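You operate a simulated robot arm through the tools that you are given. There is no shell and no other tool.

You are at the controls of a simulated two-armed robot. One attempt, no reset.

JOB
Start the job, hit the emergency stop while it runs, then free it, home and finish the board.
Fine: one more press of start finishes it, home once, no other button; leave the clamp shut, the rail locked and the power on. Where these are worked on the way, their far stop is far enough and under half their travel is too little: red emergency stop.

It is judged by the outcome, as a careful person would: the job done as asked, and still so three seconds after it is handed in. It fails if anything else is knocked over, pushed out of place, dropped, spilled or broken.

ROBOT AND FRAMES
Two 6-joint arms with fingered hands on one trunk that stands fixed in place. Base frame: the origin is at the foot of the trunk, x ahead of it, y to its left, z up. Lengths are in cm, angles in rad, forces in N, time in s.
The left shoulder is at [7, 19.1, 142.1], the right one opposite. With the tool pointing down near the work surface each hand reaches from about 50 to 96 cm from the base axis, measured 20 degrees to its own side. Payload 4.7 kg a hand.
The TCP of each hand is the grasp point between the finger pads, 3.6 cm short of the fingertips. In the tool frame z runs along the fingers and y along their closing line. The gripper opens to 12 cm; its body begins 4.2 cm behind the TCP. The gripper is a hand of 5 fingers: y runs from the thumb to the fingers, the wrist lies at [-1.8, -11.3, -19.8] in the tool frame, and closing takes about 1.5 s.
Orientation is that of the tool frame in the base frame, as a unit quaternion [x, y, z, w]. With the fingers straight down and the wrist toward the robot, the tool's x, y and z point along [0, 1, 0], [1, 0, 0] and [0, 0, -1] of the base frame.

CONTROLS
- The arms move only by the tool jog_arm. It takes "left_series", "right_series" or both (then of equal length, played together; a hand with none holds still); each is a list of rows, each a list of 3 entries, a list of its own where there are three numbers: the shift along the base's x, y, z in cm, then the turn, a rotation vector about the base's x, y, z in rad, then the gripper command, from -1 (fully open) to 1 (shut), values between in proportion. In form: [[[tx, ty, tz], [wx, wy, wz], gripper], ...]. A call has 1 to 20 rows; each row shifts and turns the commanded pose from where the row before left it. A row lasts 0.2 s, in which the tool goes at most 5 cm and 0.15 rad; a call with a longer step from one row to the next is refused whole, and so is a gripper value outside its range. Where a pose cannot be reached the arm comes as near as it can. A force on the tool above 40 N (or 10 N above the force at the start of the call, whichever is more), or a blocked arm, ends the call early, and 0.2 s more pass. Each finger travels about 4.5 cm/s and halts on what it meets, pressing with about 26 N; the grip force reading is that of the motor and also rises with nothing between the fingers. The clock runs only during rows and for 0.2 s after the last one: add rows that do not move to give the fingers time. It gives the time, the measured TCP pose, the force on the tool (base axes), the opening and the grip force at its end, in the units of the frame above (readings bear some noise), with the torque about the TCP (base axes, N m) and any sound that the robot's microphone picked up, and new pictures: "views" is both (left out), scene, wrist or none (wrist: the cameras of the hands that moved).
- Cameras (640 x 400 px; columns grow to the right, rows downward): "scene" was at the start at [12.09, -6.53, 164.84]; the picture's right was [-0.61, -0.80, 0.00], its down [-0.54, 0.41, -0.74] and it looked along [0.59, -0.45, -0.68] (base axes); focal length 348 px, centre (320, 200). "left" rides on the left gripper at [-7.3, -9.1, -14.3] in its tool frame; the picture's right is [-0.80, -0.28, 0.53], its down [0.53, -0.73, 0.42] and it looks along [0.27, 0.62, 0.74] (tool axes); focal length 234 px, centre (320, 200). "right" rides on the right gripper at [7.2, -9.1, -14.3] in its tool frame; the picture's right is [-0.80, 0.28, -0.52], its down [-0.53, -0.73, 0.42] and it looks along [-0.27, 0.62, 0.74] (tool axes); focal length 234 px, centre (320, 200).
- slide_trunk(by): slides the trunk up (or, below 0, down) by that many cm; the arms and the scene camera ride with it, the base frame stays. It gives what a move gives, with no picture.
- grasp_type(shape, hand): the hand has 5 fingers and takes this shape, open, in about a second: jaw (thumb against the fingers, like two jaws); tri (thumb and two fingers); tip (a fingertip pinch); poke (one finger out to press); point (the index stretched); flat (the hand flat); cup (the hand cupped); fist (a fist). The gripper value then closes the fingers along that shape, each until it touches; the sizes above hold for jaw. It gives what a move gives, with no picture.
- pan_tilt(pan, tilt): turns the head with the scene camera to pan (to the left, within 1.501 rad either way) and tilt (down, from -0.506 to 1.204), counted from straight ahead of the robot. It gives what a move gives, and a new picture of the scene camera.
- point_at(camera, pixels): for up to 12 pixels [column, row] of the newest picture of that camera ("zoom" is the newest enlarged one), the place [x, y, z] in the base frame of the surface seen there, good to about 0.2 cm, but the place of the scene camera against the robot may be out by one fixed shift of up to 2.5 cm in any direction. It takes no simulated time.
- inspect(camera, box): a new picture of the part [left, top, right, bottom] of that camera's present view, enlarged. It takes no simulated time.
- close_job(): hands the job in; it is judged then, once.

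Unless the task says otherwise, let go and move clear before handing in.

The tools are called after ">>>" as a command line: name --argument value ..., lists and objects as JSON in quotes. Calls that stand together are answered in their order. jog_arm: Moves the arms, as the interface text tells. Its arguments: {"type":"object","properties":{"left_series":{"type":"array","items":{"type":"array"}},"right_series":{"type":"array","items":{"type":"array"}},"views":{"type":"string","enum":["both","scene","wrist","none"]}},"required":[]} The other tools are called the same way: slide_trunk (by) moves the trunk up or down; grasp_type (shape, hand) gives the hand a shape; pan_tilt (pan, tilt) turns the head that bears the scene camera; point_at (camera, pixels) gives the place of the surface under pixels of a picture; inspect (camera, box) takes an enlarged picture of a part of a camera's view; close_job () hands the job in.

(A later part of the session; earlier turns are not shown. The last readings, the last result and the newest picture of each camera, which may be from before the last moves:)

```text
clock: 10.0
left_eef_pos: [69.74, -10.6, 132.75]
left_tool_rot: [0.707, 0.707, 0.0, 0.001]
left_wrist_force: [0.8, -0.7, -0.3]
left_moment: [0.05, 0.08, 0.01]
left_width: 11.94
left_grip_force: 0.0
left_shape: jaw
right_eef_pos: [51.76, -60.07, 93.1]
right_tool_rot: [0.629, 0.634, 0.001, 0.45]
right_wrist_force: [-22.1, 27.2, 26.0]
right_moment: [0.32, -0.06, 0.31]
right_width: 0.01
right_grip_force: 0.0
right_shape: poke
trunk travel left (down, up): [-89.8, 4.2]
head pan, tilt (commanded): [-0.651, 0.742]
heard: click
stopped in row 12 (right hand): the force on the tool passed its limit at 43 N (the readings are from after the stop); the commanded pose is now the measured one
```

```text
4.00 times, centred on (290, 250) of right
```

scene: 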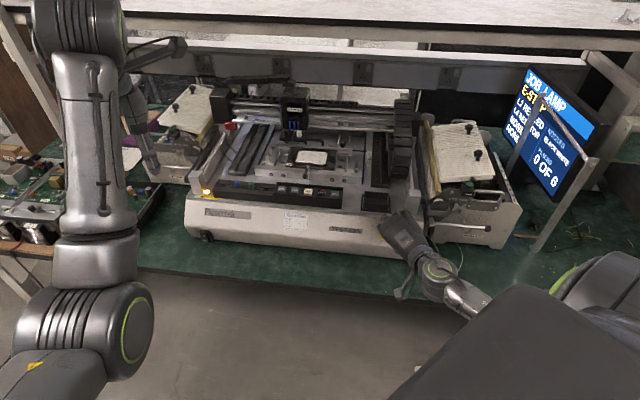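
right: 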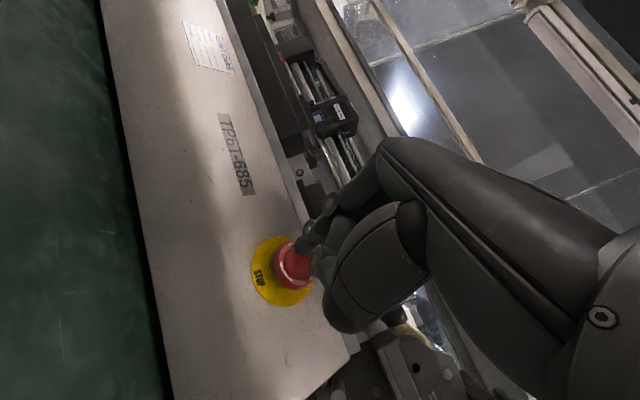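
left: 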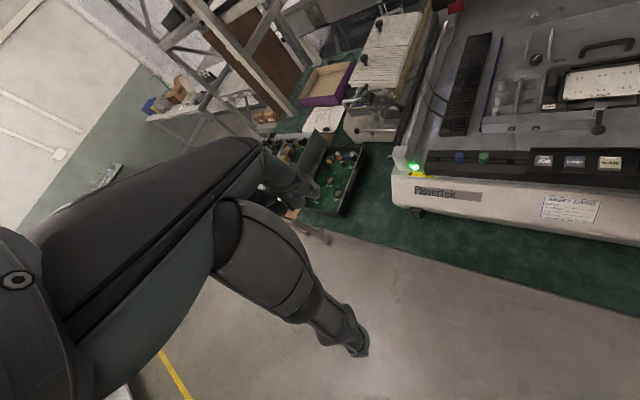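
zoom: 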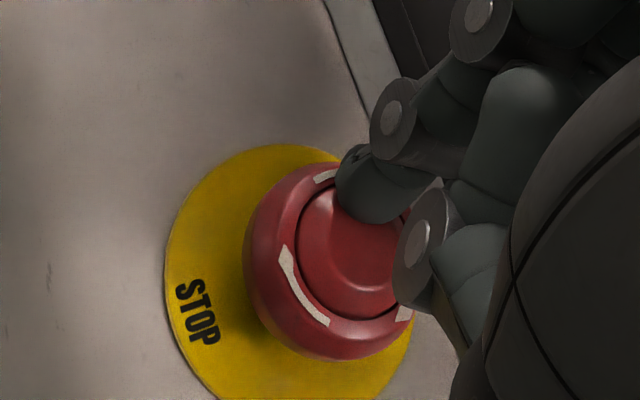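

The screen now reads E-STOP at 0 OF 6, with a click and the button bottomed at 43 N. I'll back off along the normal and switch to the jaw shape for twisting it free.

>>> jog_arm --right_series '[[[-1.1, 1.11, 1.25], [0, 0, 0], 1], [[-2.2, 2.22, 2.5], [0, 0, 0], 1], [[-2.2, 2.22, 2.5], [0, 0, 0], 1], [[0, 0, 0], [0, 0, 0], 1]]' --views "none"

>>> grasp_type --hand "right" --shape "jaw"

>>> jog_arm --right_series '[[[0, 0, 0], [0, 0, 0], -1]]'

>>> inspect --camera "right" --box '[200, 160, 400, 340]'

>>> inspect --camera "scene" --box '[350, 150, 510, 290]'

```text
clock: 11.0
left_eef_pos: [70.22, -11.04, 132.29]
left_tool_rot: [0.707, 0.708, -0.001, -0.001]
left_wrist_force: [0.4, 0.1, -1.1]
left_moment: [0.05, 0.03, -0.01]
left_width: 11.94
left_grip_force: 0.1
left_shape: jaw
right_eef_pos: [46.53, -55.29, 98.49]
right_tool_rot: [0.632, 0.633, -0.005, 0.447]
right_wrist_force: [-0.5, 0.3, -0.7]
right_moment: [0.0, 0.0, 0.01]
right_width: 0.0
right_grip_force: 0.1
right_shape: poke
trunk travel left (down, up): [-89.8, 4.2]
head pan, tilt (commanded): [-0.651, 0.742]
```

```text
clock: 11.9
left_eef_pos: [69.92, -10.85, 132.63]
left_tool_rot: [0.707, 0.707, 0.0, -0.001]
left_wrist_force: [0.6, 0.5, -0.6]
left_moment: [0.0, 0.02, -0.03]
left_width: 11.97
left_grip_force: 0.1
left_shape: jaw
right_eef_pos: [46.23, -55.29, 98.86]
right_tool_rot: [0.631, 0.633, -0.004, 0.448]
right_wrist_force: [-0.2, -0.4, -0.1]
right_moment: [-0.03, 0.01, 0.02]
right_width: 11.99
right_grip_force: 0.1
right_shape: jaw
trunk travel left (down, up): [-89.8, 4.2]
head pan, tilt (commanded): [-0.651, 0.742]
```

```text
clock: 12.3
left_eef_pos: [70.11, -10.78, 132.49]
left_tool_rot: [0.707, 0.707, 0.0, 0.001]
left_wrist_force: [-0.5, 0.2, -0.1]
left_moment: [0.03, 0.01, 0.0]
left_width: 11.96
left_grip_force: 0.1
left_shape: jaw
right_eef_pos: [46.35, -55.14, 98.66]
right_tool_rot: [0.631, 0.634, -0.005, 0.447]
right_wrist_force: [0.3, -0.8, 0.5]
right_moment: [-0.01, -0.01, 0.02]
right_width: 11.99
right_grip_force: 0.0
right_shape: jaw
trunk travel left (down, up): [-89.8, 4.2]
head pan, tilt (commanded): [-0.651, 0.742]
```

scene: 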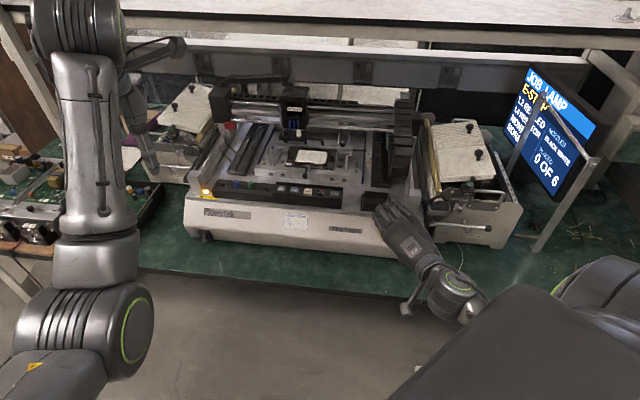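
right: 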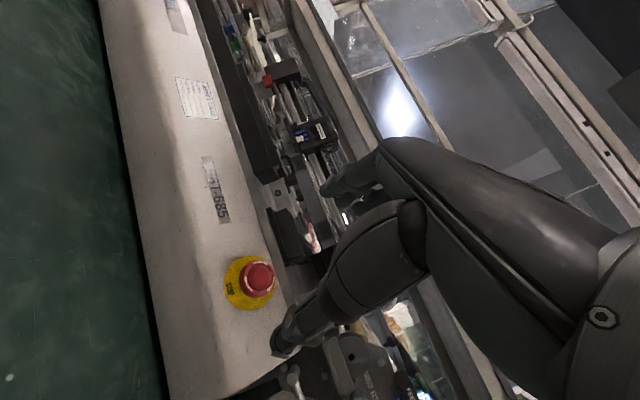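

```text
2.22 times, centred on (300, 250) of right
```

zoom: 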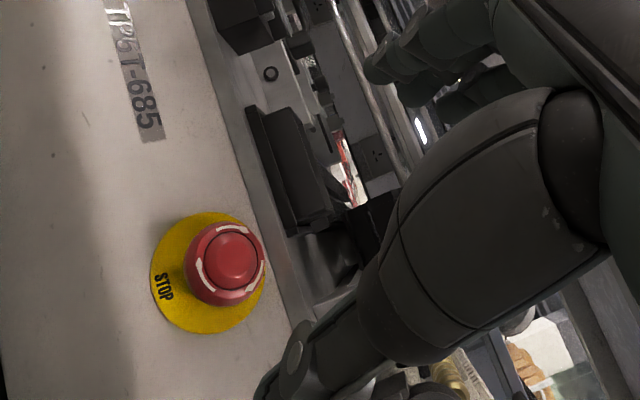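

```text
2.86 times, centred on (430, 220) of scene
```

zoom: 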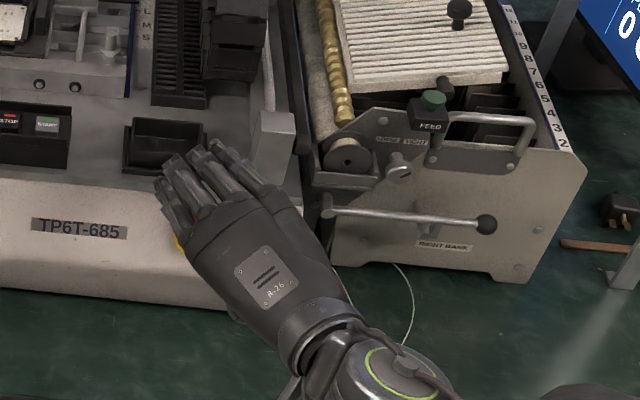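

Still E-STOP; the cap at right zoom (232,258) sits pressed in. I'll measure its present place and the surroundings before gripping.

>>> inspect --camera "right" --box '[210, 230, 310, 330]'

```text
4.00 times, centred on (260, 280) of right
```

zoom: 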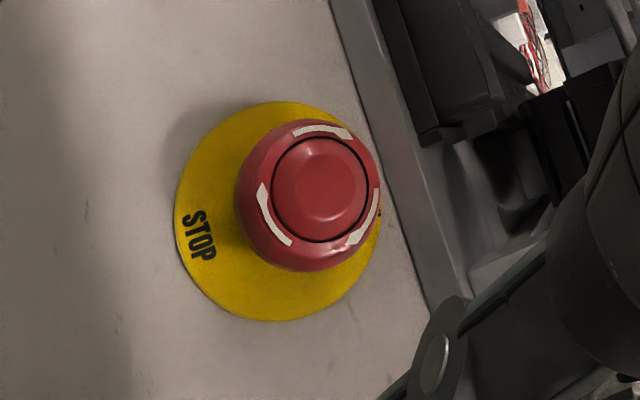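

>>> point_at --camera "zoom" --pixels '[[320, 190], [275, 190], [365, 190], [318, 142], [320, 240], [242, 180], [300, 268], [378, 170], [200, 180], [290, 310], [240, 120], [425, 150]]'

>>> inspect --camera "scene" --box '[490, 50, 640, 220]'

```text
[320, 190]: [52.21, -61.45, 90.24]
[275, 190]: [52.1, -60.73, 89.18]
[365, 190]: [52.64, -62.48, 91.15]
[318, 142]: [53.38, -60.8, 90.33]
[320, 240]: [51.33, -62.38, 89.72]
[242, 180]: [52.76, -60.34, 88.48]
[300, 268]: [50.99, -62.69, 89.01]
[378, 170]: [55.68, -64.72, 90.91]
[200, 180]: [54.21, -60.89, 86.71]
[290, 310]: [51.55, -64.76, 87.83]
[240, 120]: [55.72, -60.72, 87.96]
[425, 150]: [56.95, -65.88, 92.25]
```

```text
2.35 times, centred on (565, 135) of scene
```

zoom: 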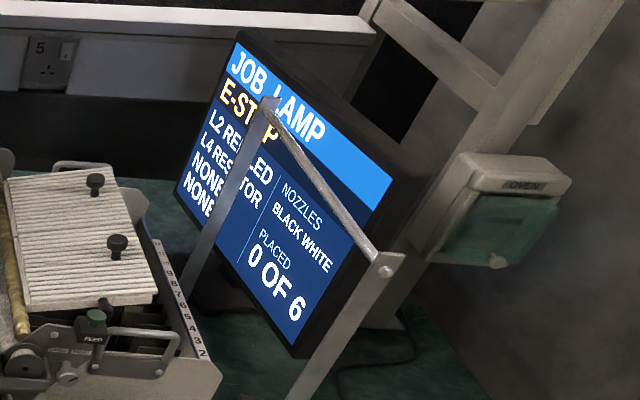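

Pressed cap centre is [52.2,-61.45,90.2], about 3 cm above the panel, radius about 2 cm, and the printed arrows run clockwise. I'll centre the TCP on its axis, part-close to about 7.5 cm, and advance partway.

>>> jog_arm --right_series '[[[0.49, -0.63, -1.15], [0, 0, 0], -0.25], [[0.49, -0.63, -1.15], [0, 0, 0], -0.25], [[0.49, -0.62, -1.15], [0, 0, 0], -0.25], [[0, 0, 0], [0, 0, 0], -0.25]]'

>>> inspect --camera "right" --box '[200, 160, 400, 340]'

>>> inspect --camera "scene" --box '[350, 170, 470, 290]'

```text
clock: 13.3
left_eef_pos: [70.0, -10.9, 132.41]
left_tool_rot: [0.707, 0.708, 0.0, 0.0]
left_wrist_force: [0.0, 0.5, -0.8]
left_moment: [0.01, 0.0, 0.0]
left_width: 11.94
left_grip_force: 0.0
left_shape: jaw
right_eef_pos: [47.42, -56.85, 95.14]
right_tool_rot: [0.631, 0.634, -0.004, 0.447]
right_wrist_force: [-0.2, -0.4, 0.4]
right_moment: [-0.01, 0.02, -0.03]
right_width: 7.54
right_grip_force: 0.1
right_shape: jaw
trunk travel left (down, up): [-89.8, 4.2]
head pan, tilt (commanded): [-0.651, 0.742]
```

scene: 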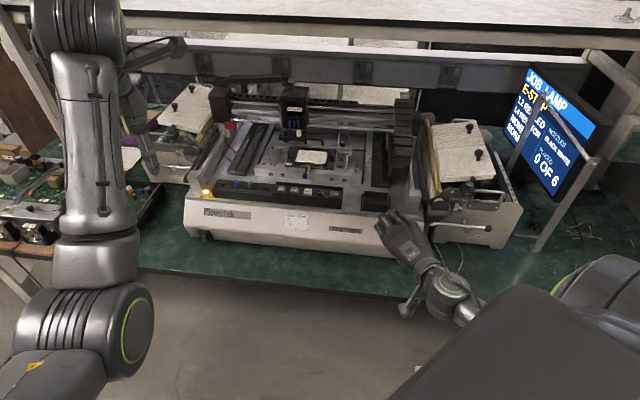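
right: 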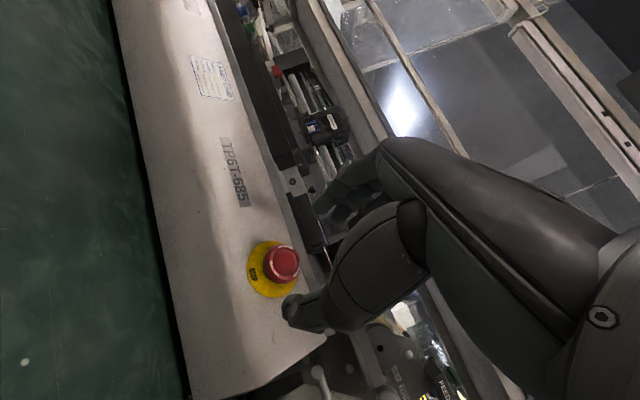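

```text
2.22 times, centred on (300, 250) of right
```

zoom: 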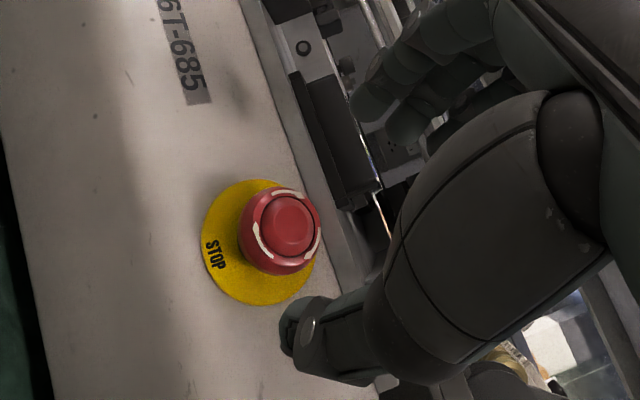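

```text
3.33 times, centred on (410, 230) of scene
```

zoom: 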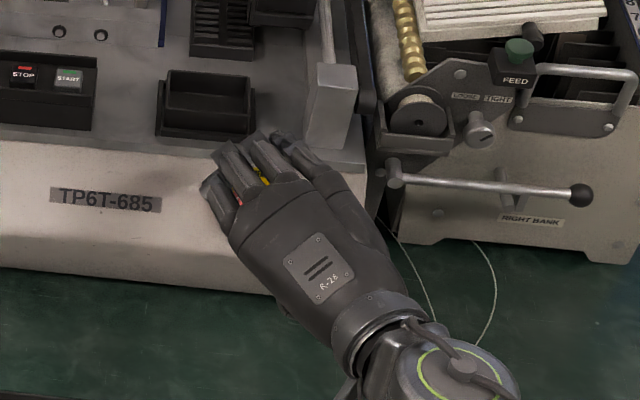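

The TCP axis passes within 0.25 cm of the cap centre (cap at right (285,261)), with the thumb and fingers straddling it. I'll advance 5.5 of the remaining 6.9 cm and look.

>>> jog_arm --right_series '[[[0.81, -0.77, -0.81], [0, 0, 0], -0.25], [[0.81, -0.77, -0.81], [0, 0, 0], -0.25], [[0.81, -0.77, -0.81], [0, 0, 0], -0.25], [[0.81, -0.77, -0.81], [0, 0, 0], -0.25], [[0, 0, 0], [0, 0, 0], -0.25]]'

>>> inspect --camera "right" --box '[220, 160, 400, 340]'

>>> inspect --camera "scene" --box '[350, 170, 470, 290]'

```text
clock: 14.5
left_eef_pos: [70.01, -10.79, 132.59]
left_tool_rot: [0.707, 0.707, 0.0, -0.001]
left_wrist_force: [-0.7, 0.5, -0.4]
left_moment: [-0.02, -0.01, 0.0]
left_width: 11.98
left_grip_force: 0.2
left_shape: jaw
right_eef_pos: [50.91, -59.98, 91.88]
right_tool_rot: [0.632, 0.632, -0.005, 0.448]
right_wrist_force: [-0.1, 0.4, 0.5]
right_moment: [0.0, 0.01, 0.0]
right_width: 7.54
right_grip_force: 0.0
right_shape: jaw
trunk travel left (down, up): [-89.8, 4.2]
head pan, tilt (commanded): [-0.651, 0.742]
```

scene: 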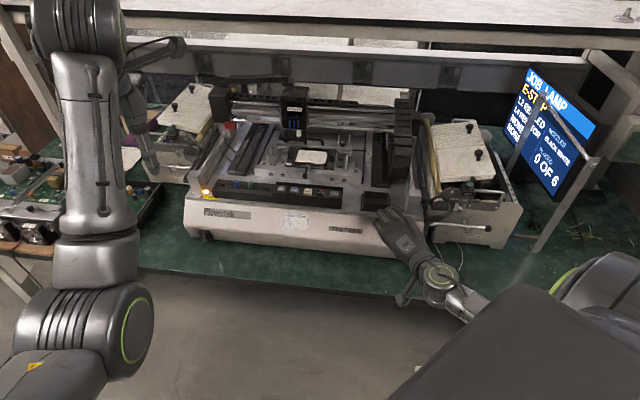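
right: 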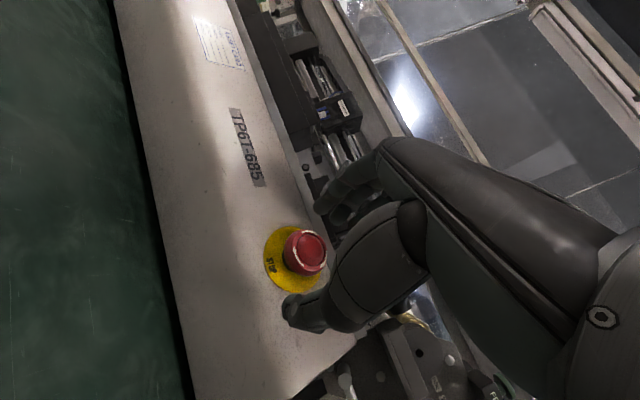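

```text
2.22 times, centred on (310, 250) of right
```

zoom: 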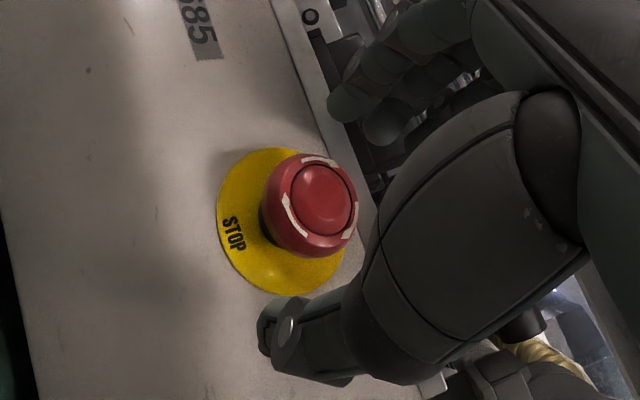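

```text
3.33 times, centred on (410, 230) of scene
```

zoom: 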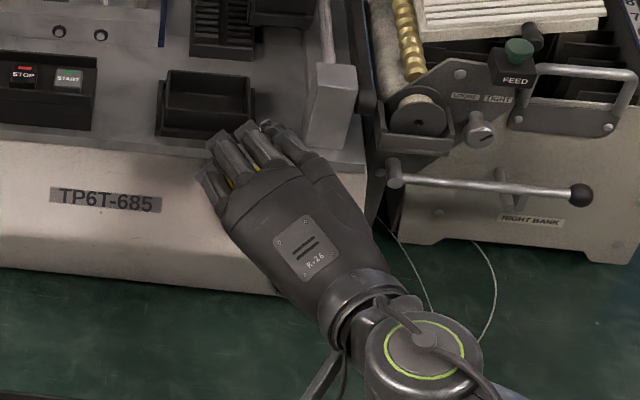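

The cap lies between thumb and fingers, 2.5 cm ahead of the TCP. I'll advance 1.2 cm more and close on the cap.

>>> jog_arm --right_series '[[[0.33, -0.35, -0.38], [0, 0, 0], -0.25], [[0.33, -0.35, -0.38], [0, 0, 0], -0.25], [[0, 0, 0], [0, 0, 0], 0.2], [[0, 0, 0], [0, 0, 0], 0.5], [[0, 0, 0], [0, 0, 0], 1], [[0, 0, 0], [0, 0, 0], 1], [[0, 0, 0], [0, 0, 0], 1], [[0, 0, 0], [0, 0, 0], 1]]'

>>> inspect --camera "right" --box '[220, 160, 400, 340]'

>>> inspect --camera "scene" --box '[350, 170, 470, 290]'

```text
clock: 16.3
left_eef_pos: [69.94, -10.72, 132.42]
left_tool_rot: [0.707, 0.708, 0.0, 0.0]
left_wrist_force: [0.3, -0.1, 0.3]
left_moment: [-0.01, 0.01, -0.02]
left_width: 11.95
left_grip_force: 0.0
left_shape: jaw
right_eef_pos: [51.51, -60.61, 91.13]
right_tool_rot: [0.632, 0.633, -0.004, 0.447]
right_wrist_force: [-2.7, 0.6, -3.0]
right_moment: [0.03, 0.02, -0.03]
right_width: 3.45
right_grip_force: 26.4
right_shape: jaw
trunk travel left (down, up): [-89.8, 4.2]
head pan, tilt (commanded): [-0.651, 0.742]
```

scene: 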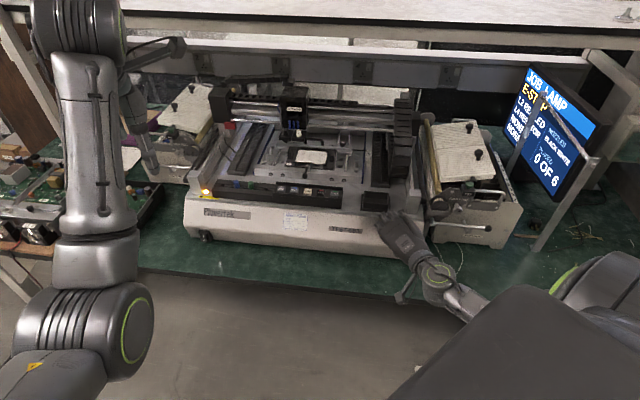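
right: 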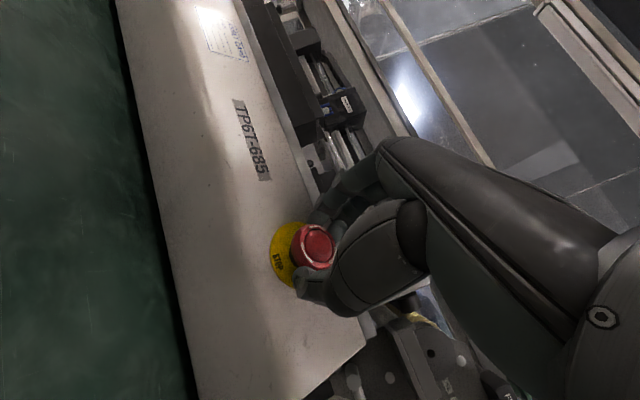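

```text
2.22 times, centred on (310, 250) of right
```

zoom: 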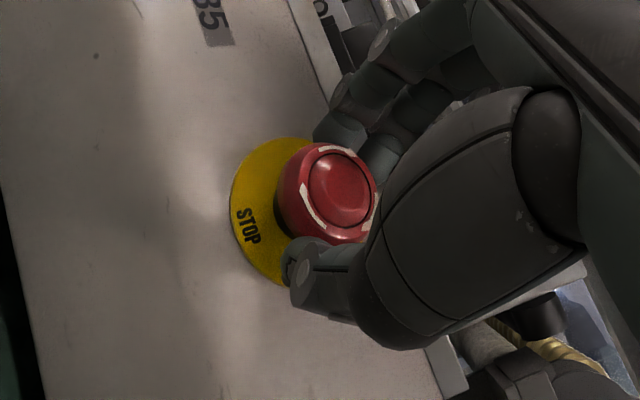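

```text
3.33 times, centred on (410, 230) of scene
```

zoom: 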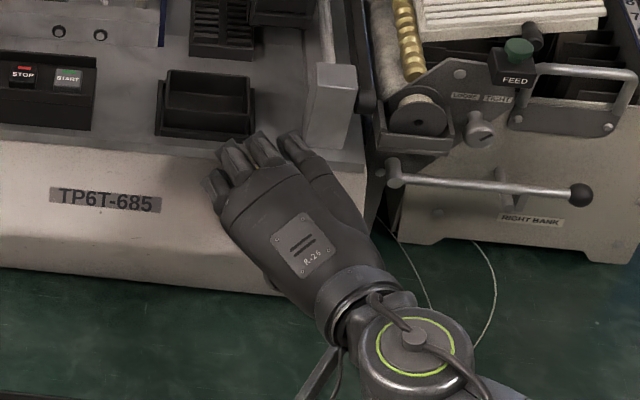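

The hand grips the cap (width 3.45 cm, 26 N). I'll twist clockwise as seen from the front, about the tool axis, 0.7 rad, and check for a release.

>>> jog_arm --right_series '[[[0, 0, 0], [0.0561, -0.0571, -0.06], 1], [[0, 0, 0], [0.0561, -0.0571, -0.06], 1], [[0, 0, 0], [0.0561, -0.0571, -0.06], 1], [[0, 0, 0], [0.0561, -0.0571, -0.06], 1], [[0, 0, 0], [0.0561, -0.0571, -0.06], 1], [[0, 0, 0], [0.0561, -0.0571, -0.06], 1], [[0, 0, 0], [0.0561, -0.0571, -0.06], 1]]'

>>> inspect --camera "right" --box '[220, 160, 400, 340]'

>>> inspect --camera "scene" --box '[490, 50, 640, 220]'

```text
clock: 17.9
left_eef_pos: [70.08, -10.74, 132.46]
left_tool_rot: [0.707, 0.707, -0.001, 0.0]
left_wrist_force: [0.2, 0.2, 0.4]
left_moment: [-0.02, -0.02, -0.02]
left_width: 11.95
left_grip_force: 0.1
left_shape: jaw
right_eef_pos: [51.63, -60.62, 91.24]
right_tool_rot: [0.811, 0.377, 0.148, 0.422]
right_wrist_force: [-7.1, 10.1, -8.6]
right_moment: [0.44, 0.47, 0.06]
right_width: 3.42
right_grip_force: 26.1
right_shape: jaw
trunk travel left (down, up): [-89.8, 4.2]
head pan, tilt (commanded): [-0.651, 0.742]
```

scene: 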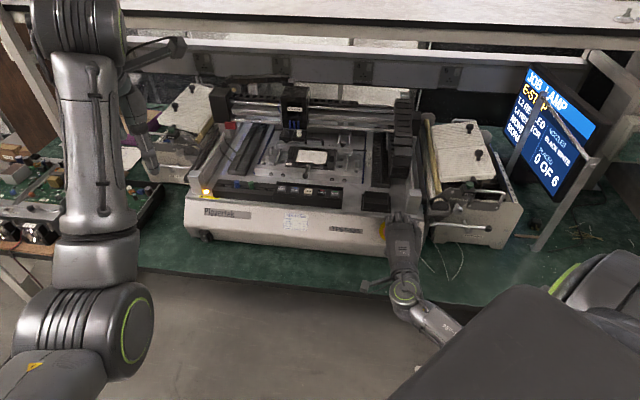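
right: 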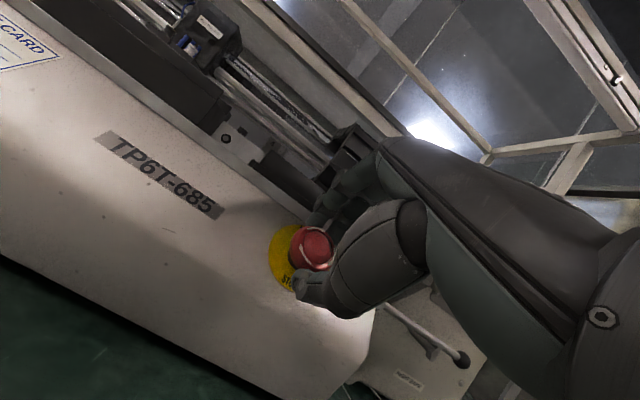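

```text
2.22 times, centred on (310, 250) of right
```

zoom: 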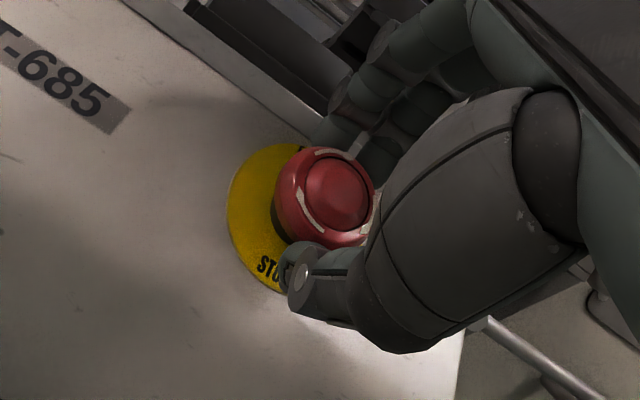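

```text
2.35 times, centred on (565, 135) of scene
```

zoom: 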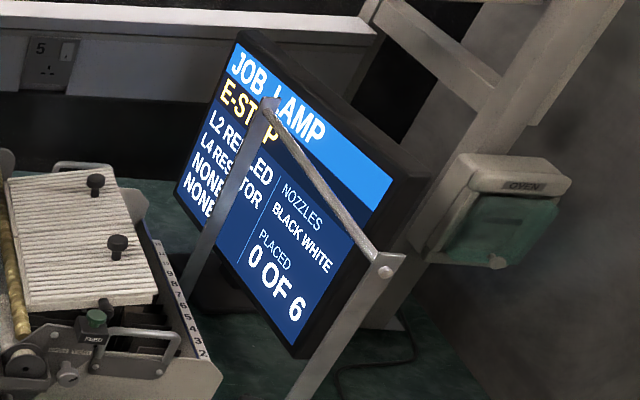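

The cap turned with the hand (0.7 rad) but the screen still says E-STOP and no click yet. I'll keep turning another 0.6 rad.

>>> jog_arm --right_series '[[[0, 0, 0], [0.067, -0.0687, -0.072], 1], [[0, 0, 0], [0.067, -0.0687, -0.072], 1], [[0, 0, 0], [0.067, -0.0687, -0.072], 1], [[0, 0, 0], [0.067, -0.0687, -0.072], 1], [[0, 0, 0], [0.067, -0.0687, -0.072], 1]]'

>>> inspect --camera "right" --box '[220, 160, 400, 340]'

>>> inspect --camera "scene" --box '[490, 50, 640, 220]'

```text
clock: 19.1
left_eef_pos: [70.08, -10.69, 132.45]
left_tool_rot: [0.707, 0.707, -0.001, 0.0]
left_wrist_force: [-0.1, -1.3, -0.3]
left_moment: [-0.01, 0.0, -0.01]
left_width: 11.96
left_grip_force: 0.1
left_shape: jaw
right_eef_pos: [51.57, -60.71, 91.21]
right_tool_rot: [0.886, 0.12, 0.268, 0.359]
right_wrist_force: [-4.1, 14.1, -7.3]
right_moment: [0.55, 0.31, 0.25]
right_width: 3.4
right_grip_force: 25.5
right_shape: jaw
trunk travel left (down, up): [-89.8, 4.2]
head pan, tilt (commanded): [-0.651, 0.742]
```

scene: 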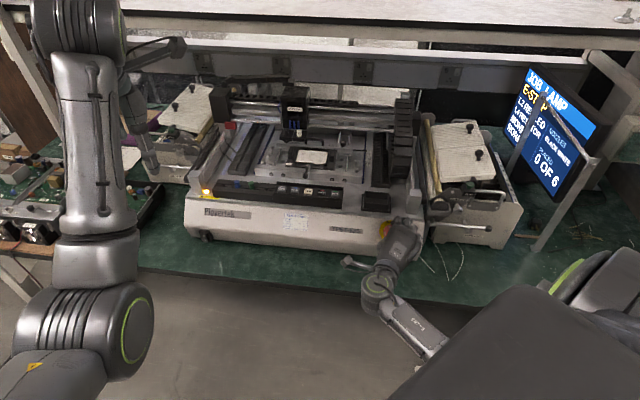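
right: 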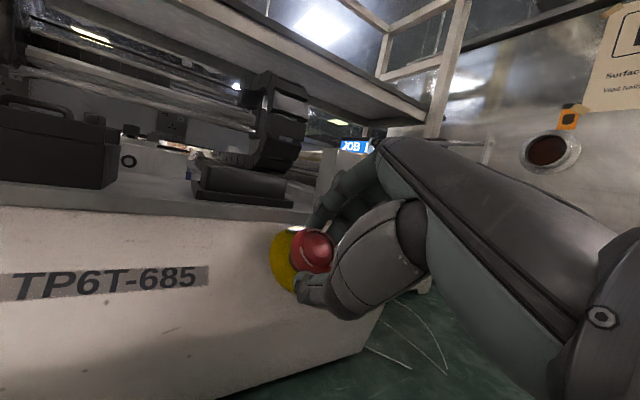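

```text
2.22 times, centred on (310, 250) of right
```

zoom: 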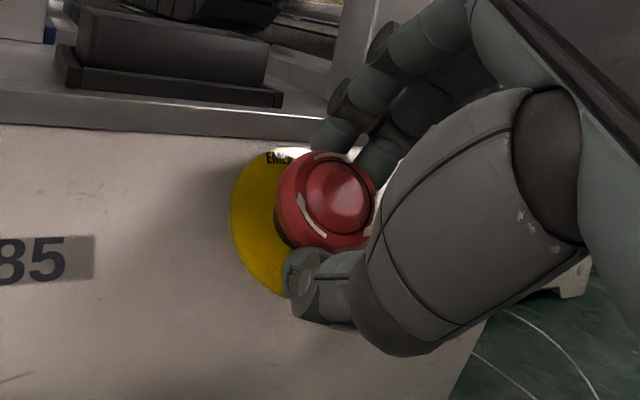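

```text
2.35 times, centred on (565, 135) of scene
```

zoom: 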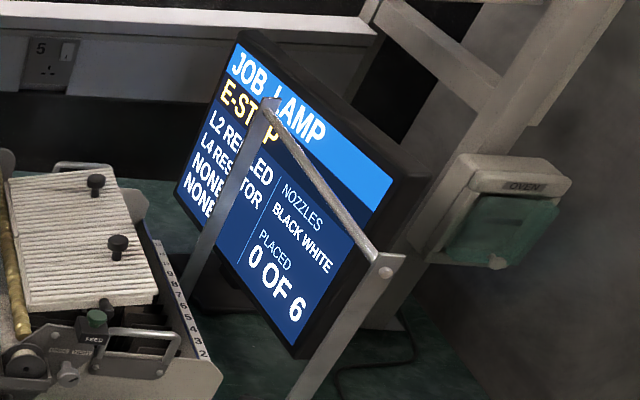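

The cap has turned 1.3 rad with the hand and no axial torque resists, but my grip may be holding it in. I'll ease outward along the normal by 0.6 cm while still gripping and listen.

>>> jog_arm --right_series '[[[-0.11, 0.111, 0.125], [0, 0, 0], 1], [[-0.11, 0.111, 0.125], [0, 0, 0], 1], [[-0.11, 0.111, 0.125], [0, 0, 0], 1], [[0, 0, 0], [0, 0, 0], 1]]'

>>> inspect --camera "right" --box '[220, 160, 400, 340]'

>>> inspect --camera "scene" --box '[490, 50, 640, 220]'

```text
clock: 20.1
left_eef_pos: [70.19, -10.8, 132.41]
left_tool_rot: [0.707, 0.708, -0.001, 0.0]
left_wrist_force: [0.3, -0.3, -1.3]
left_moment: [-0.02, -0.01, -0.01]
left_width: 11.94
left_grip_force: 0.0
left_shape: jaw
right_eef_pos: [51.35, -60.41, 91.55]
right_tool_rot: [0.886, 0.121, 0.266, 0.359]
right_wrist_force: [2.6, 7.1, -11.9]
right_moment: [0.46, 0.25, 0.21]
right_width: 3.39
right_grip_force: 25.5
right_shape: jaw
trunk travel left (down, up): [-89.8, 4.2]
head pan, tilt (commanded): [-0.651, 0.742]
```

scene: 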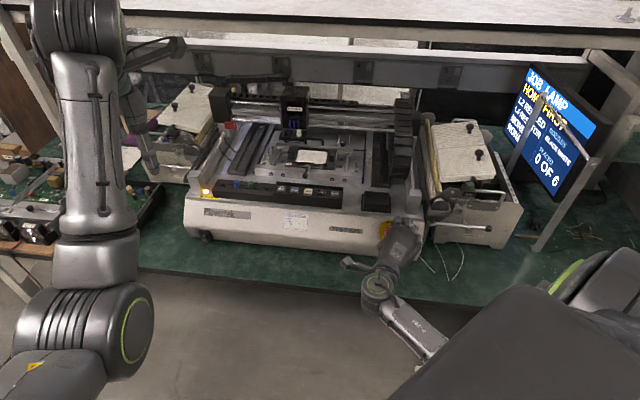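
right: 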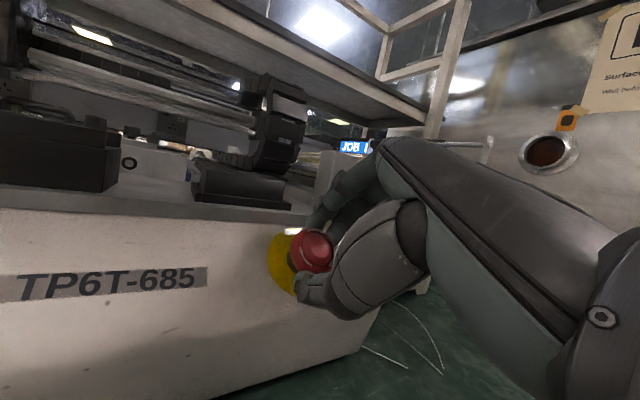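

```text
2.22 times, centred on (310, 250) of right
```

zoom: 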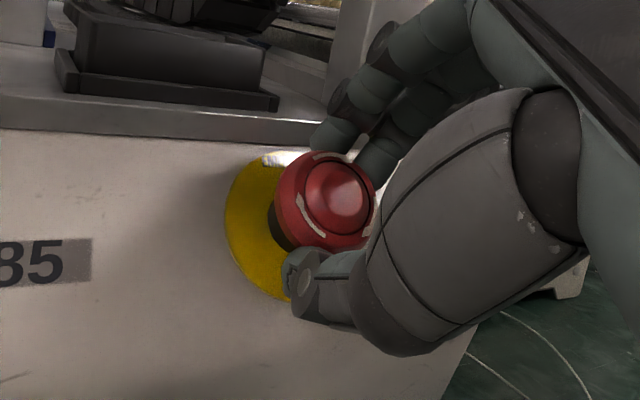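

```text
2.35 times, centred on (565, 135) of scene
```

zoom: 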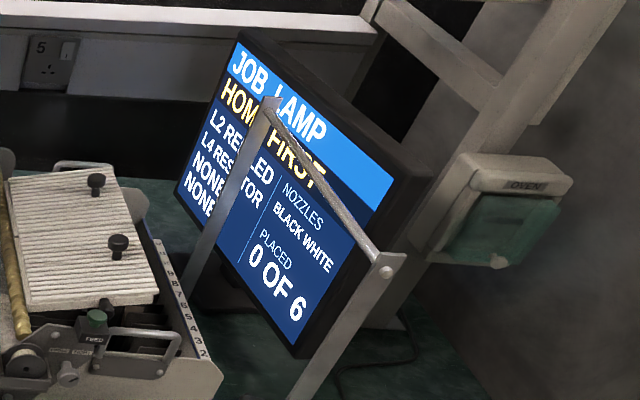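

The screen now reads HOME FIRST, so the E-stop has come free. I'll open, then back off along the normal.

>>> jog_arm --right_series '[[[0, 0, 0], [0, 0, 0], 0.2], [[0, 0, 0], [0, 0, 0], -0.1], [[0, 0, 0], [0, 0, 0], -0.25], [[0, 0, 0], [0, 0, 0], -0.25], [[-1.1, 1.11, 1.25], [0, 0, 0], -0.25], [[-1.1, 1.11, 1.25], [0, 0, 0], -0.25], [[-1.1, 1.11, 1.25], [0, 0, 0], -0.25], [[-1.1, 1.11, 1.25], [0, 0, 0], -0.25], [[0, 0, 0], [0, 0, 0], -0.25]]'

>>> inspect --camera "scene" --box '[490, 50, 640, 220]'

>>> inspect --camera "right" --box '[200, 180, 360, 340]'

```text
clock: 22.1
left_eef_pos: [70.05, -10.89, 132.37]
left_tool_rot: [0.707, 0.707, 0.0, 0.0]
left_wrist_force: [0.8, -0.1, -0.7]
left_moment: [0.01, 0.0, -0.01]
left_width: 11.94
left_grip_force: 0.0
left_shape: jaw
right_eef_pos: [46.81, -55.95, 96.49]
right_tool_rot: [0.886, 0.121, 0.267, 0.36]
right_wrist_force: [0.7, -0.1, 0.5]
right_moment: [-0.03, 0.01, 0.02]
right_width: 7.44
right_grip_force: 0.0
right_shape: jaw
trunk travel left (down, up): [-89.8, 4.2]
head pan, tilt (commanded): [-0.651, 0.742]
```

scene: 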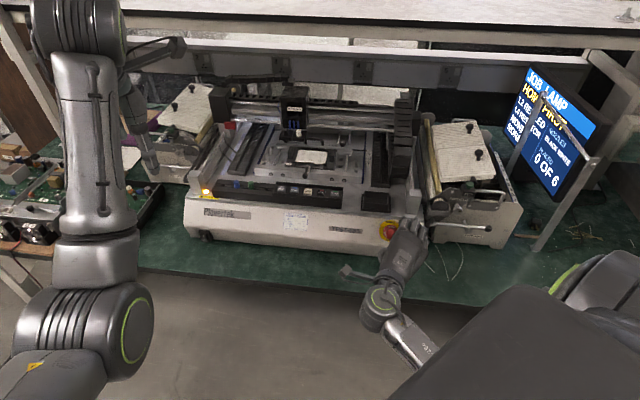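
right: 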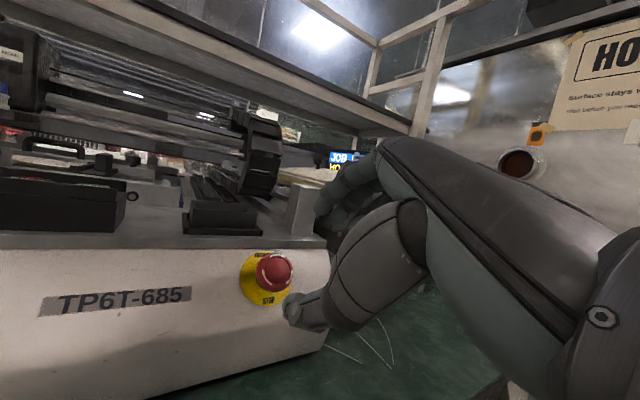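

```text
2.35 times, centred on (565, 135) of scene
```

zoom: 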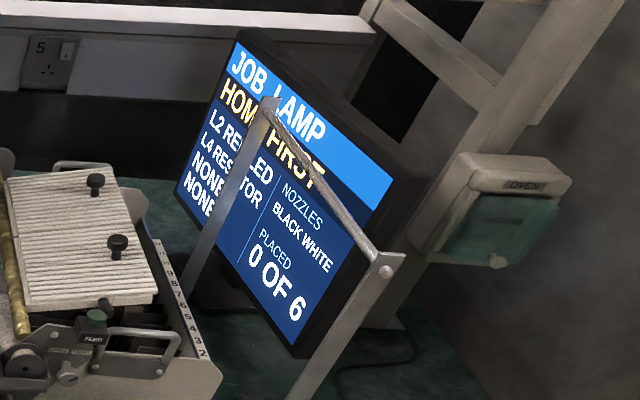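

```text
2.50 times, centred on (280, 260) of right
```

zoom: 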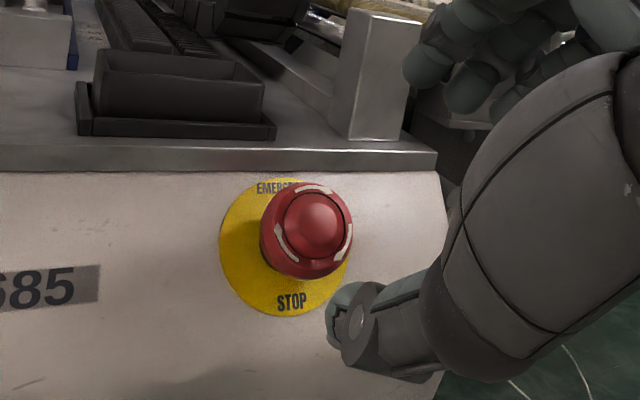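

HOME FIRST is showing and the E-stop cap stands out again. I'll turn the wrist back while rising clear of the machine.

>>> jog_arm --right_series '[[[-0.1, 0.2, 0.9], [-0.0806, 0.0827, 0.0866], -0.25], [[-0.1, 0.2, 0.9], [-0.0806, 0.0827, 0.0866], -0.25], [[-0.1, 0.2, 0.9], [-0.0806, 0.0827, 0.0866], -0.25], [[-0.1, 0.2, 0.9], [-0.0806, 0.0827, 0.0866], -0.25], [[-0.1, 0.2, 0.9], [-0.0806, 0.0827, 0.0866], -0.25], [[-0.1, 0.2, 0.9], [-0.0806, 0.0827, 0.0866], -0.25], [[-0.1, 0.2, 0.9], [-0.0806, 0.0827, 0.0866], -0.25], [[-0.1, 0.2, 0.9], [-0.0806, 0.0827, 0.0866], -0.25], [[-0.1, 0.2, 0.9], [-0.0806, 0.0827, 0.0866], -0.25], [[0, 0, 0], [0, 0, 0], -0.25]]' --views "none"

>>> grasp_type --hand "right" --shape "poke"

>>> inspect --camera "scene" --box '[240, 100, 400, 220]'

```text
clock: 24.3
left_eef_pos: [69.95, -10.8, 132.49]
left_tool_rot: [0.707, 0.707, -0.001, -0.001]
left_wrist_force: [0.0, 0.3, -0.3]
left_moment: [0.03, 0.01, 0.0]
left_width: 11.96
left_grip_force: 0.1
left_shape: jaw
right_eef_pos: [45.87, -54.02, 104.72]
right_tool_rot: [0.632, 0.634, -0.004, 0.447]
right_wrist_force: [-0.3, -0.5, -0.1]
right_moment: [0.0, 0.0, -0.02]
right_width: 7.47
right_grip_force: 0.1
right_shape: jaw
trunk travel left (down, up): [-89.8, 4.2]
head pan, tilt (commanded): [-0.651, 0.742]
```

```text
clock: 25.2
left_eef_pos: [70.02, -10.84, 132.38]
left_tool_rot: [0.706, 0.708, 0.001, -0.001]
left_wrist_force: [-0.8, 0.5, -0.1]
left_moment: [0.02, 0.01, 0.01]
left_width: 11.96
left_grip_force: 0.1
left_shape: jaw
right_eef_pos: [45.84, -54.02, 104.63]
right_tool_rot: [0.632, 0.633, -0.006, 0.447]
right_wrist_force: [-0.7, -1.1, -0.3]
right_moment: [0.04, -0.01, 0.01]
right_width: 0.01
right_grip_force: 0.0
right_shape: poke
trunk travel left (down, up): [-89.8, 4.2]
head pan, tilt (commanded): [-0.651, 0.742]
```

```text
3.33 times, centred on (320, 160) of scene
```

zoom: 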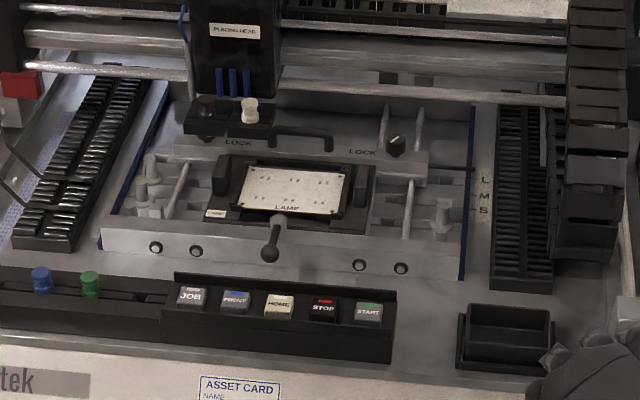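

The clamp lever ball hangs at zoom (270,252), right behind HOME (278,305). I'll measure its clearance and the buttons.

>>> point_at --camera "zoom" --pixels '[[270, 252], [275, 230], [279, 305], [324, 309], [369, 312], [235, 300], [191, 297], [280, 283], [230, 250], [250, 110], [270, 145], [232, 40]]'

```text
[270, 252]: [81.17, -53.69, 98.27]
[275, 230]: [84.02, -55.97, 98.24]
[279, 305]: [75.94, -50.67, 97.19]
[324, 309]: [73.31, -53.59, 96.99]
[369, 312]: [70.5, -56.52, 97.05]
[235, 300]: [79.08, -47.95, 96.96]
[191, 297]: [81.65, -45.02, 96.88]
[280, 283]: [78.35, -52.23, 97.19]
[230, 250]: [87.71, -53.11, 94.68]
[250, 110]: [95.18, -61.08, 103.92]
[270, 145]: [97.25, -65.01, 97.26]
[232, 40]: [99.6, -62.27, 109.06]
```

HOME is about [75.35,-49.5,95.9]; the lever ball (about [80.6,-52.3,97] after the scene shift) is 6 cm further in and below where the hand will be. I'll move to hover above HOME with the half tilt.

>>> jog_arm --right_series '[[[3.5, 0.5, 0.5], [0.0834, 0.0804, 0], 1], [[4.3, 0.6, 0], [0.0834, 0.0804, 0], 1], [[4.3, 0.6, 0], [0.0834, 0.0804, 0], 1], [[4.3, 0.6, 0], [0.0834, 0.0804, 0], 1], [[4.3, 0.7, 0], [0, 0, 0], 1], [[4.3, 0.7, -0.5], [0, 0, 0], 1], [[4.13, 0.6, -1.0], [0, 0, 0], 1], [[0, 0, 0], [0, 0, 0], 1]]'

>>> inspect --camera "right" --box '[220, 190, 340, 290]'

```text
clock: 27.0
left_eef_pos: [69.96, -10.9, 132.52]
left_tool_rot: [0.708, 0.707, 0.0, 0.0]
left_wrist_force: [-1.1, -0.3, 0.6]
left_moment: [0.03, -0.03, -0.03]
left_width: 11.96
left_grip_force: 0.2
left_shape: jaw
right_eef_pos: [74.82, -49.88, 103.74]
right_tool_rot: [0.688, 0.688, -0.001, 0.229]
right_wrist_force: [0.1, 1.2, 0.5]
right_moment: [-0.03, -0.01, 0.01]
right_width: 0.0
right_grip_force: 0.2
right_shape: poke
trunk travel left (down, up): [-89.8, 4.2]
head pan, tilt (commanded): [-0.651, 0.742]
```

scene: 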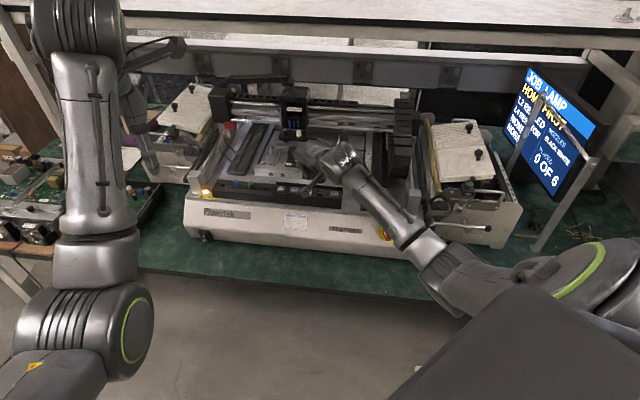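
right: 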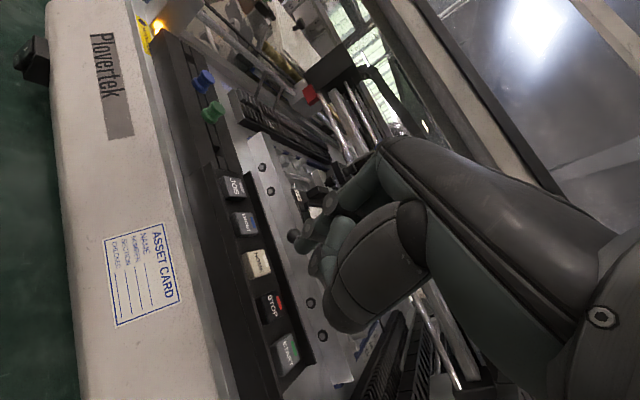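

```text
4.00 times, centred on (280, 240) of right
```

zoom: 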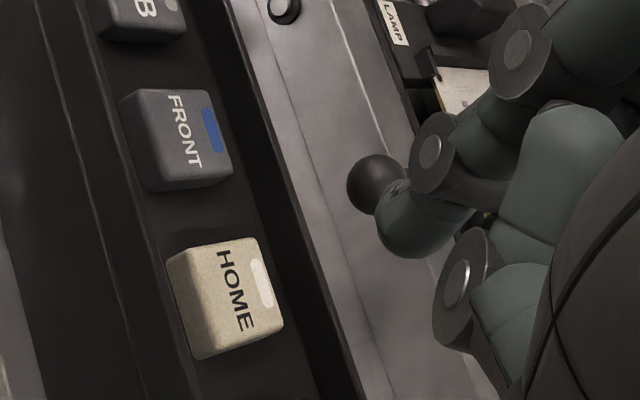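

The fingertip hovers above and behind HOME in the wrist view (HOME at zoom (235,295)). I'll measure HOME's top from here.

>>> point_at --camera "zoom" --pixels '[[235, 295], [200, 255], [255, 243], [280, 320], [215, 348], [175, 140], [410, 245], [400, 215], [375, 180]]'

```text
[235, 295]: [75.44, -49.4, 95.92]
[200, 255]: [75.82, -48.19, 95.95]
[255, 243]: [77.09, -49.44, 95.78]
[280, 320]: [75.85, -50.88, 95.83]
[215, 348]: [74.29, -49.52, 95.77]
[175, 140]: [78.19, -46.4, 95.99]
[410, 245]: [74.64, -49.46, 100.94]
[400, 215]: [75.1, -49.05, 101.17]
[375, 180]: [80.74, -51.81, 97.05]
```

HOME's centre is about [75.55,-49.45,95.9]. I'll lower to just above it.

>>> jog_arm --right_series '[[[0.2, 0.1, -1.9], [0, 0, 0], 1], [[0, 0, -1.9], [0, 0, 0], 1], [[0, 0, 0], [0, 0, 0], 1]]'

>>> inspect --camera "scene" --box '[285, 170, 335, 205]'

>>> inspect --camera "right" --box '[260, 210, 340, 270]'

```text
clock: 27.8
left_eef_pos: [69.95, -10.79, 132.44]
left_tool_rot: [0.707, 0.707, 0.0, -0.001]
left_wrist_force: [0.4, 0.5, 0.6]
left_moment: [-0.03, 0.0, 0.02]
left_width: 11.97
left_grip_force: 0.1
left_shape: jaw
right_eef_pos: [75.17, -49.88, 99.92]
right_tool_rot: [0.689, 0.688, -0.001, 0.229]
right_wrist_force: [0.8, 0.2, -0.4]
right_moment: [0.04, -0.02, 0.0]
right_width: 0.0
right_grip_force: 0.1
right_shape: poke
trunk travel left (down, up): [-89.8, 4.2]
head pan, tilt (commanded): [-0.651, 0.742]
```

scene: 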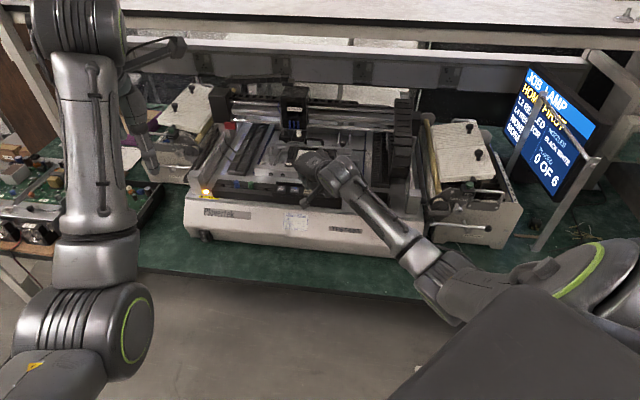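
right: 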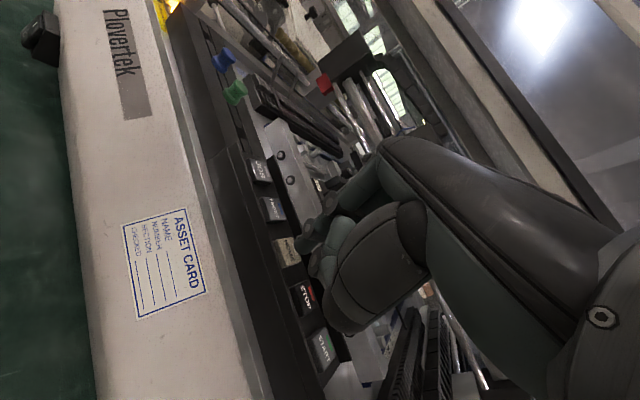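

```text
11.43 times, centred on (310, 188) of scene
```

zoom: 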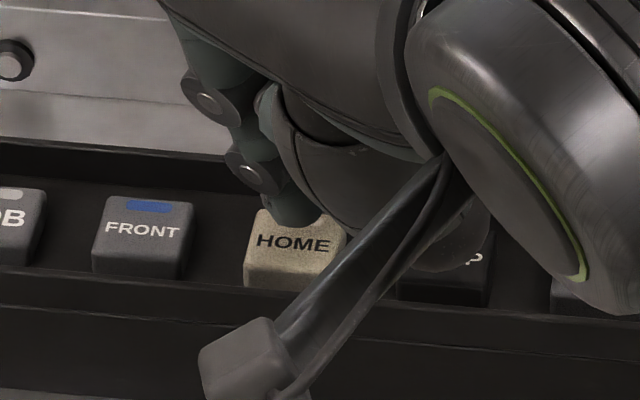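

```text
6.67 times, centred on (300, 240) of right
```

zoom: 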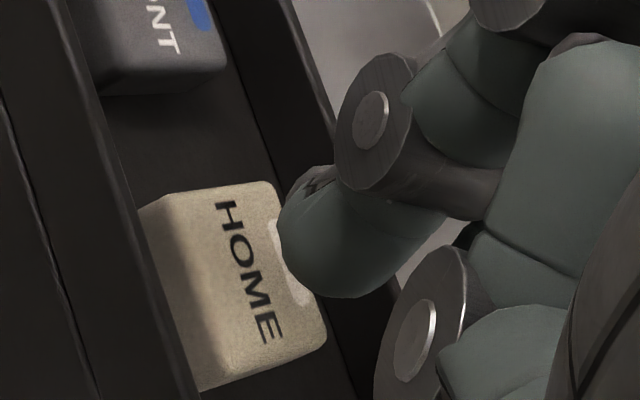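

The fingertip is over HOME (scene zoom (295,215)); the thumb part at scene zoom (460,240) overlaps STOP in view. I'll check its height before pressing.

>>> inspect --camera "right" --box '[280, 230, 380, 330]'

```text
4.00 times, centred on (330, 280) of right
```

zoom: 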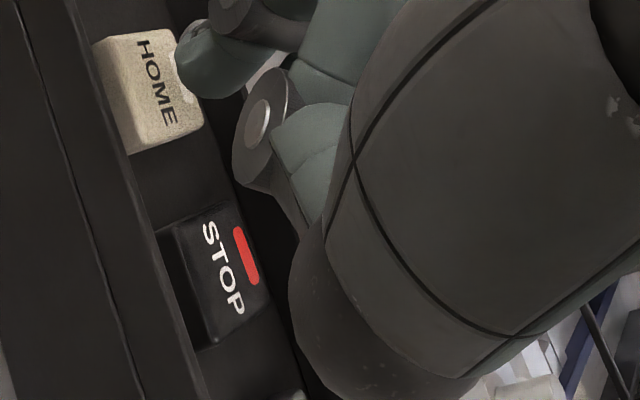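

>>> point_at --camera "zoom" --pixels '[[240, 170], [255, 185], [275, 195], [300, 300], [310, 350], [335, 385], [300, 260], [340, 300], [195, 85], [230, 90], [220, 280], [310, 210]]'

```text
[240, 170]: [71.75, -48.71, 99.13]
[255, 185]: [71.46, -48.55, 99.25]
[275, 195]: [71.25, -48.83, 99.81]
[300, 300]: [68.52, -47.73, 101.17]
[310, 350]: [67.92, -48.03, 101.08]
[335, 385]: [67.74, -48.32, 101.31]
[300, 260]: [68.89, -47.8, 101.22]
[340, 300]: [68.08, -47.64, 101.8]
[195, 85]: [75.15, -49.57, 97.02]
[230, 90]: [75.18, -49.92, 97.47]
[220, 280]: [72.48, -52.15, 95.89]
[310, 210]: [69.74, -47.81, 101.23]
```

The thumb is at z≈99, well over the panel. I'll press down on HOME in small steps.

>>> jog_arm --right_series '[[[0, 0, -0.35], [0, 0, 0], 1]]' --views "none"

```text
clock: 28.2
left_eef_pos: [69.97, -10.9, 132.56]
left_tool_rot: [0.707, 0.707, 0.0, 0.0]
left_wrist_force: [-0.3, 0.3, -0.2]
left_moment: [0.02, 0.0, -0.01]
left_width: 11.96
left_grip_force: 0.0
left_shape: jaw
right_eef_pos: [75.22, -49.8, 99.61]
right_tool_rot: [0.688, 0.688, -0.001, 0.229]
right_wrist_force: [0.2, -0.5, 0.0]
right_moment: [0.01, 0.02, 0.0]
right_width: 0.0
right_grip_force: 0.0
right_shape: poke
trunk travel left (down, up): [-89.8, 4.2]
head pan, tilt (commanded): [-0.651, 0.742]
```

No contact yet (0 N, z 99.61). I'll go 0.3 cm lower.

>>> jog_arm --right_series '[[[0, 0, -0.3], [0, 0, 0], 1]]' --views "none"

```text
clock: 28.6
left_eef_pos: [70.03, -10.83, 132.44]
left_tool_rot: [0.707, 0.707, 0.001, -0.001]
left_wrist_force: [-0.2, -0.5, 0.0]
left_moment: [0.03, -0.01, 0.01]
left_width: 11.95
left_grip_force: 0.1
left_shape: jaw
right_eef_pos: [75.23, -49.81, 99.32]
right_tool_rot: [0.689, 0.688, -0.001, 0.23]
right_wrist_force: [-0.2, -0.6, 1.5]
right_moment: [0.01, 0.01, 0.0]
right_width: 0.01
right_grip_force: 0.1
right_shape: poke
trunk travel left (down, up): [-89.8, 4.2]
head pan, tilt (commanded): [-0.651, 0.742]
heard: click
```

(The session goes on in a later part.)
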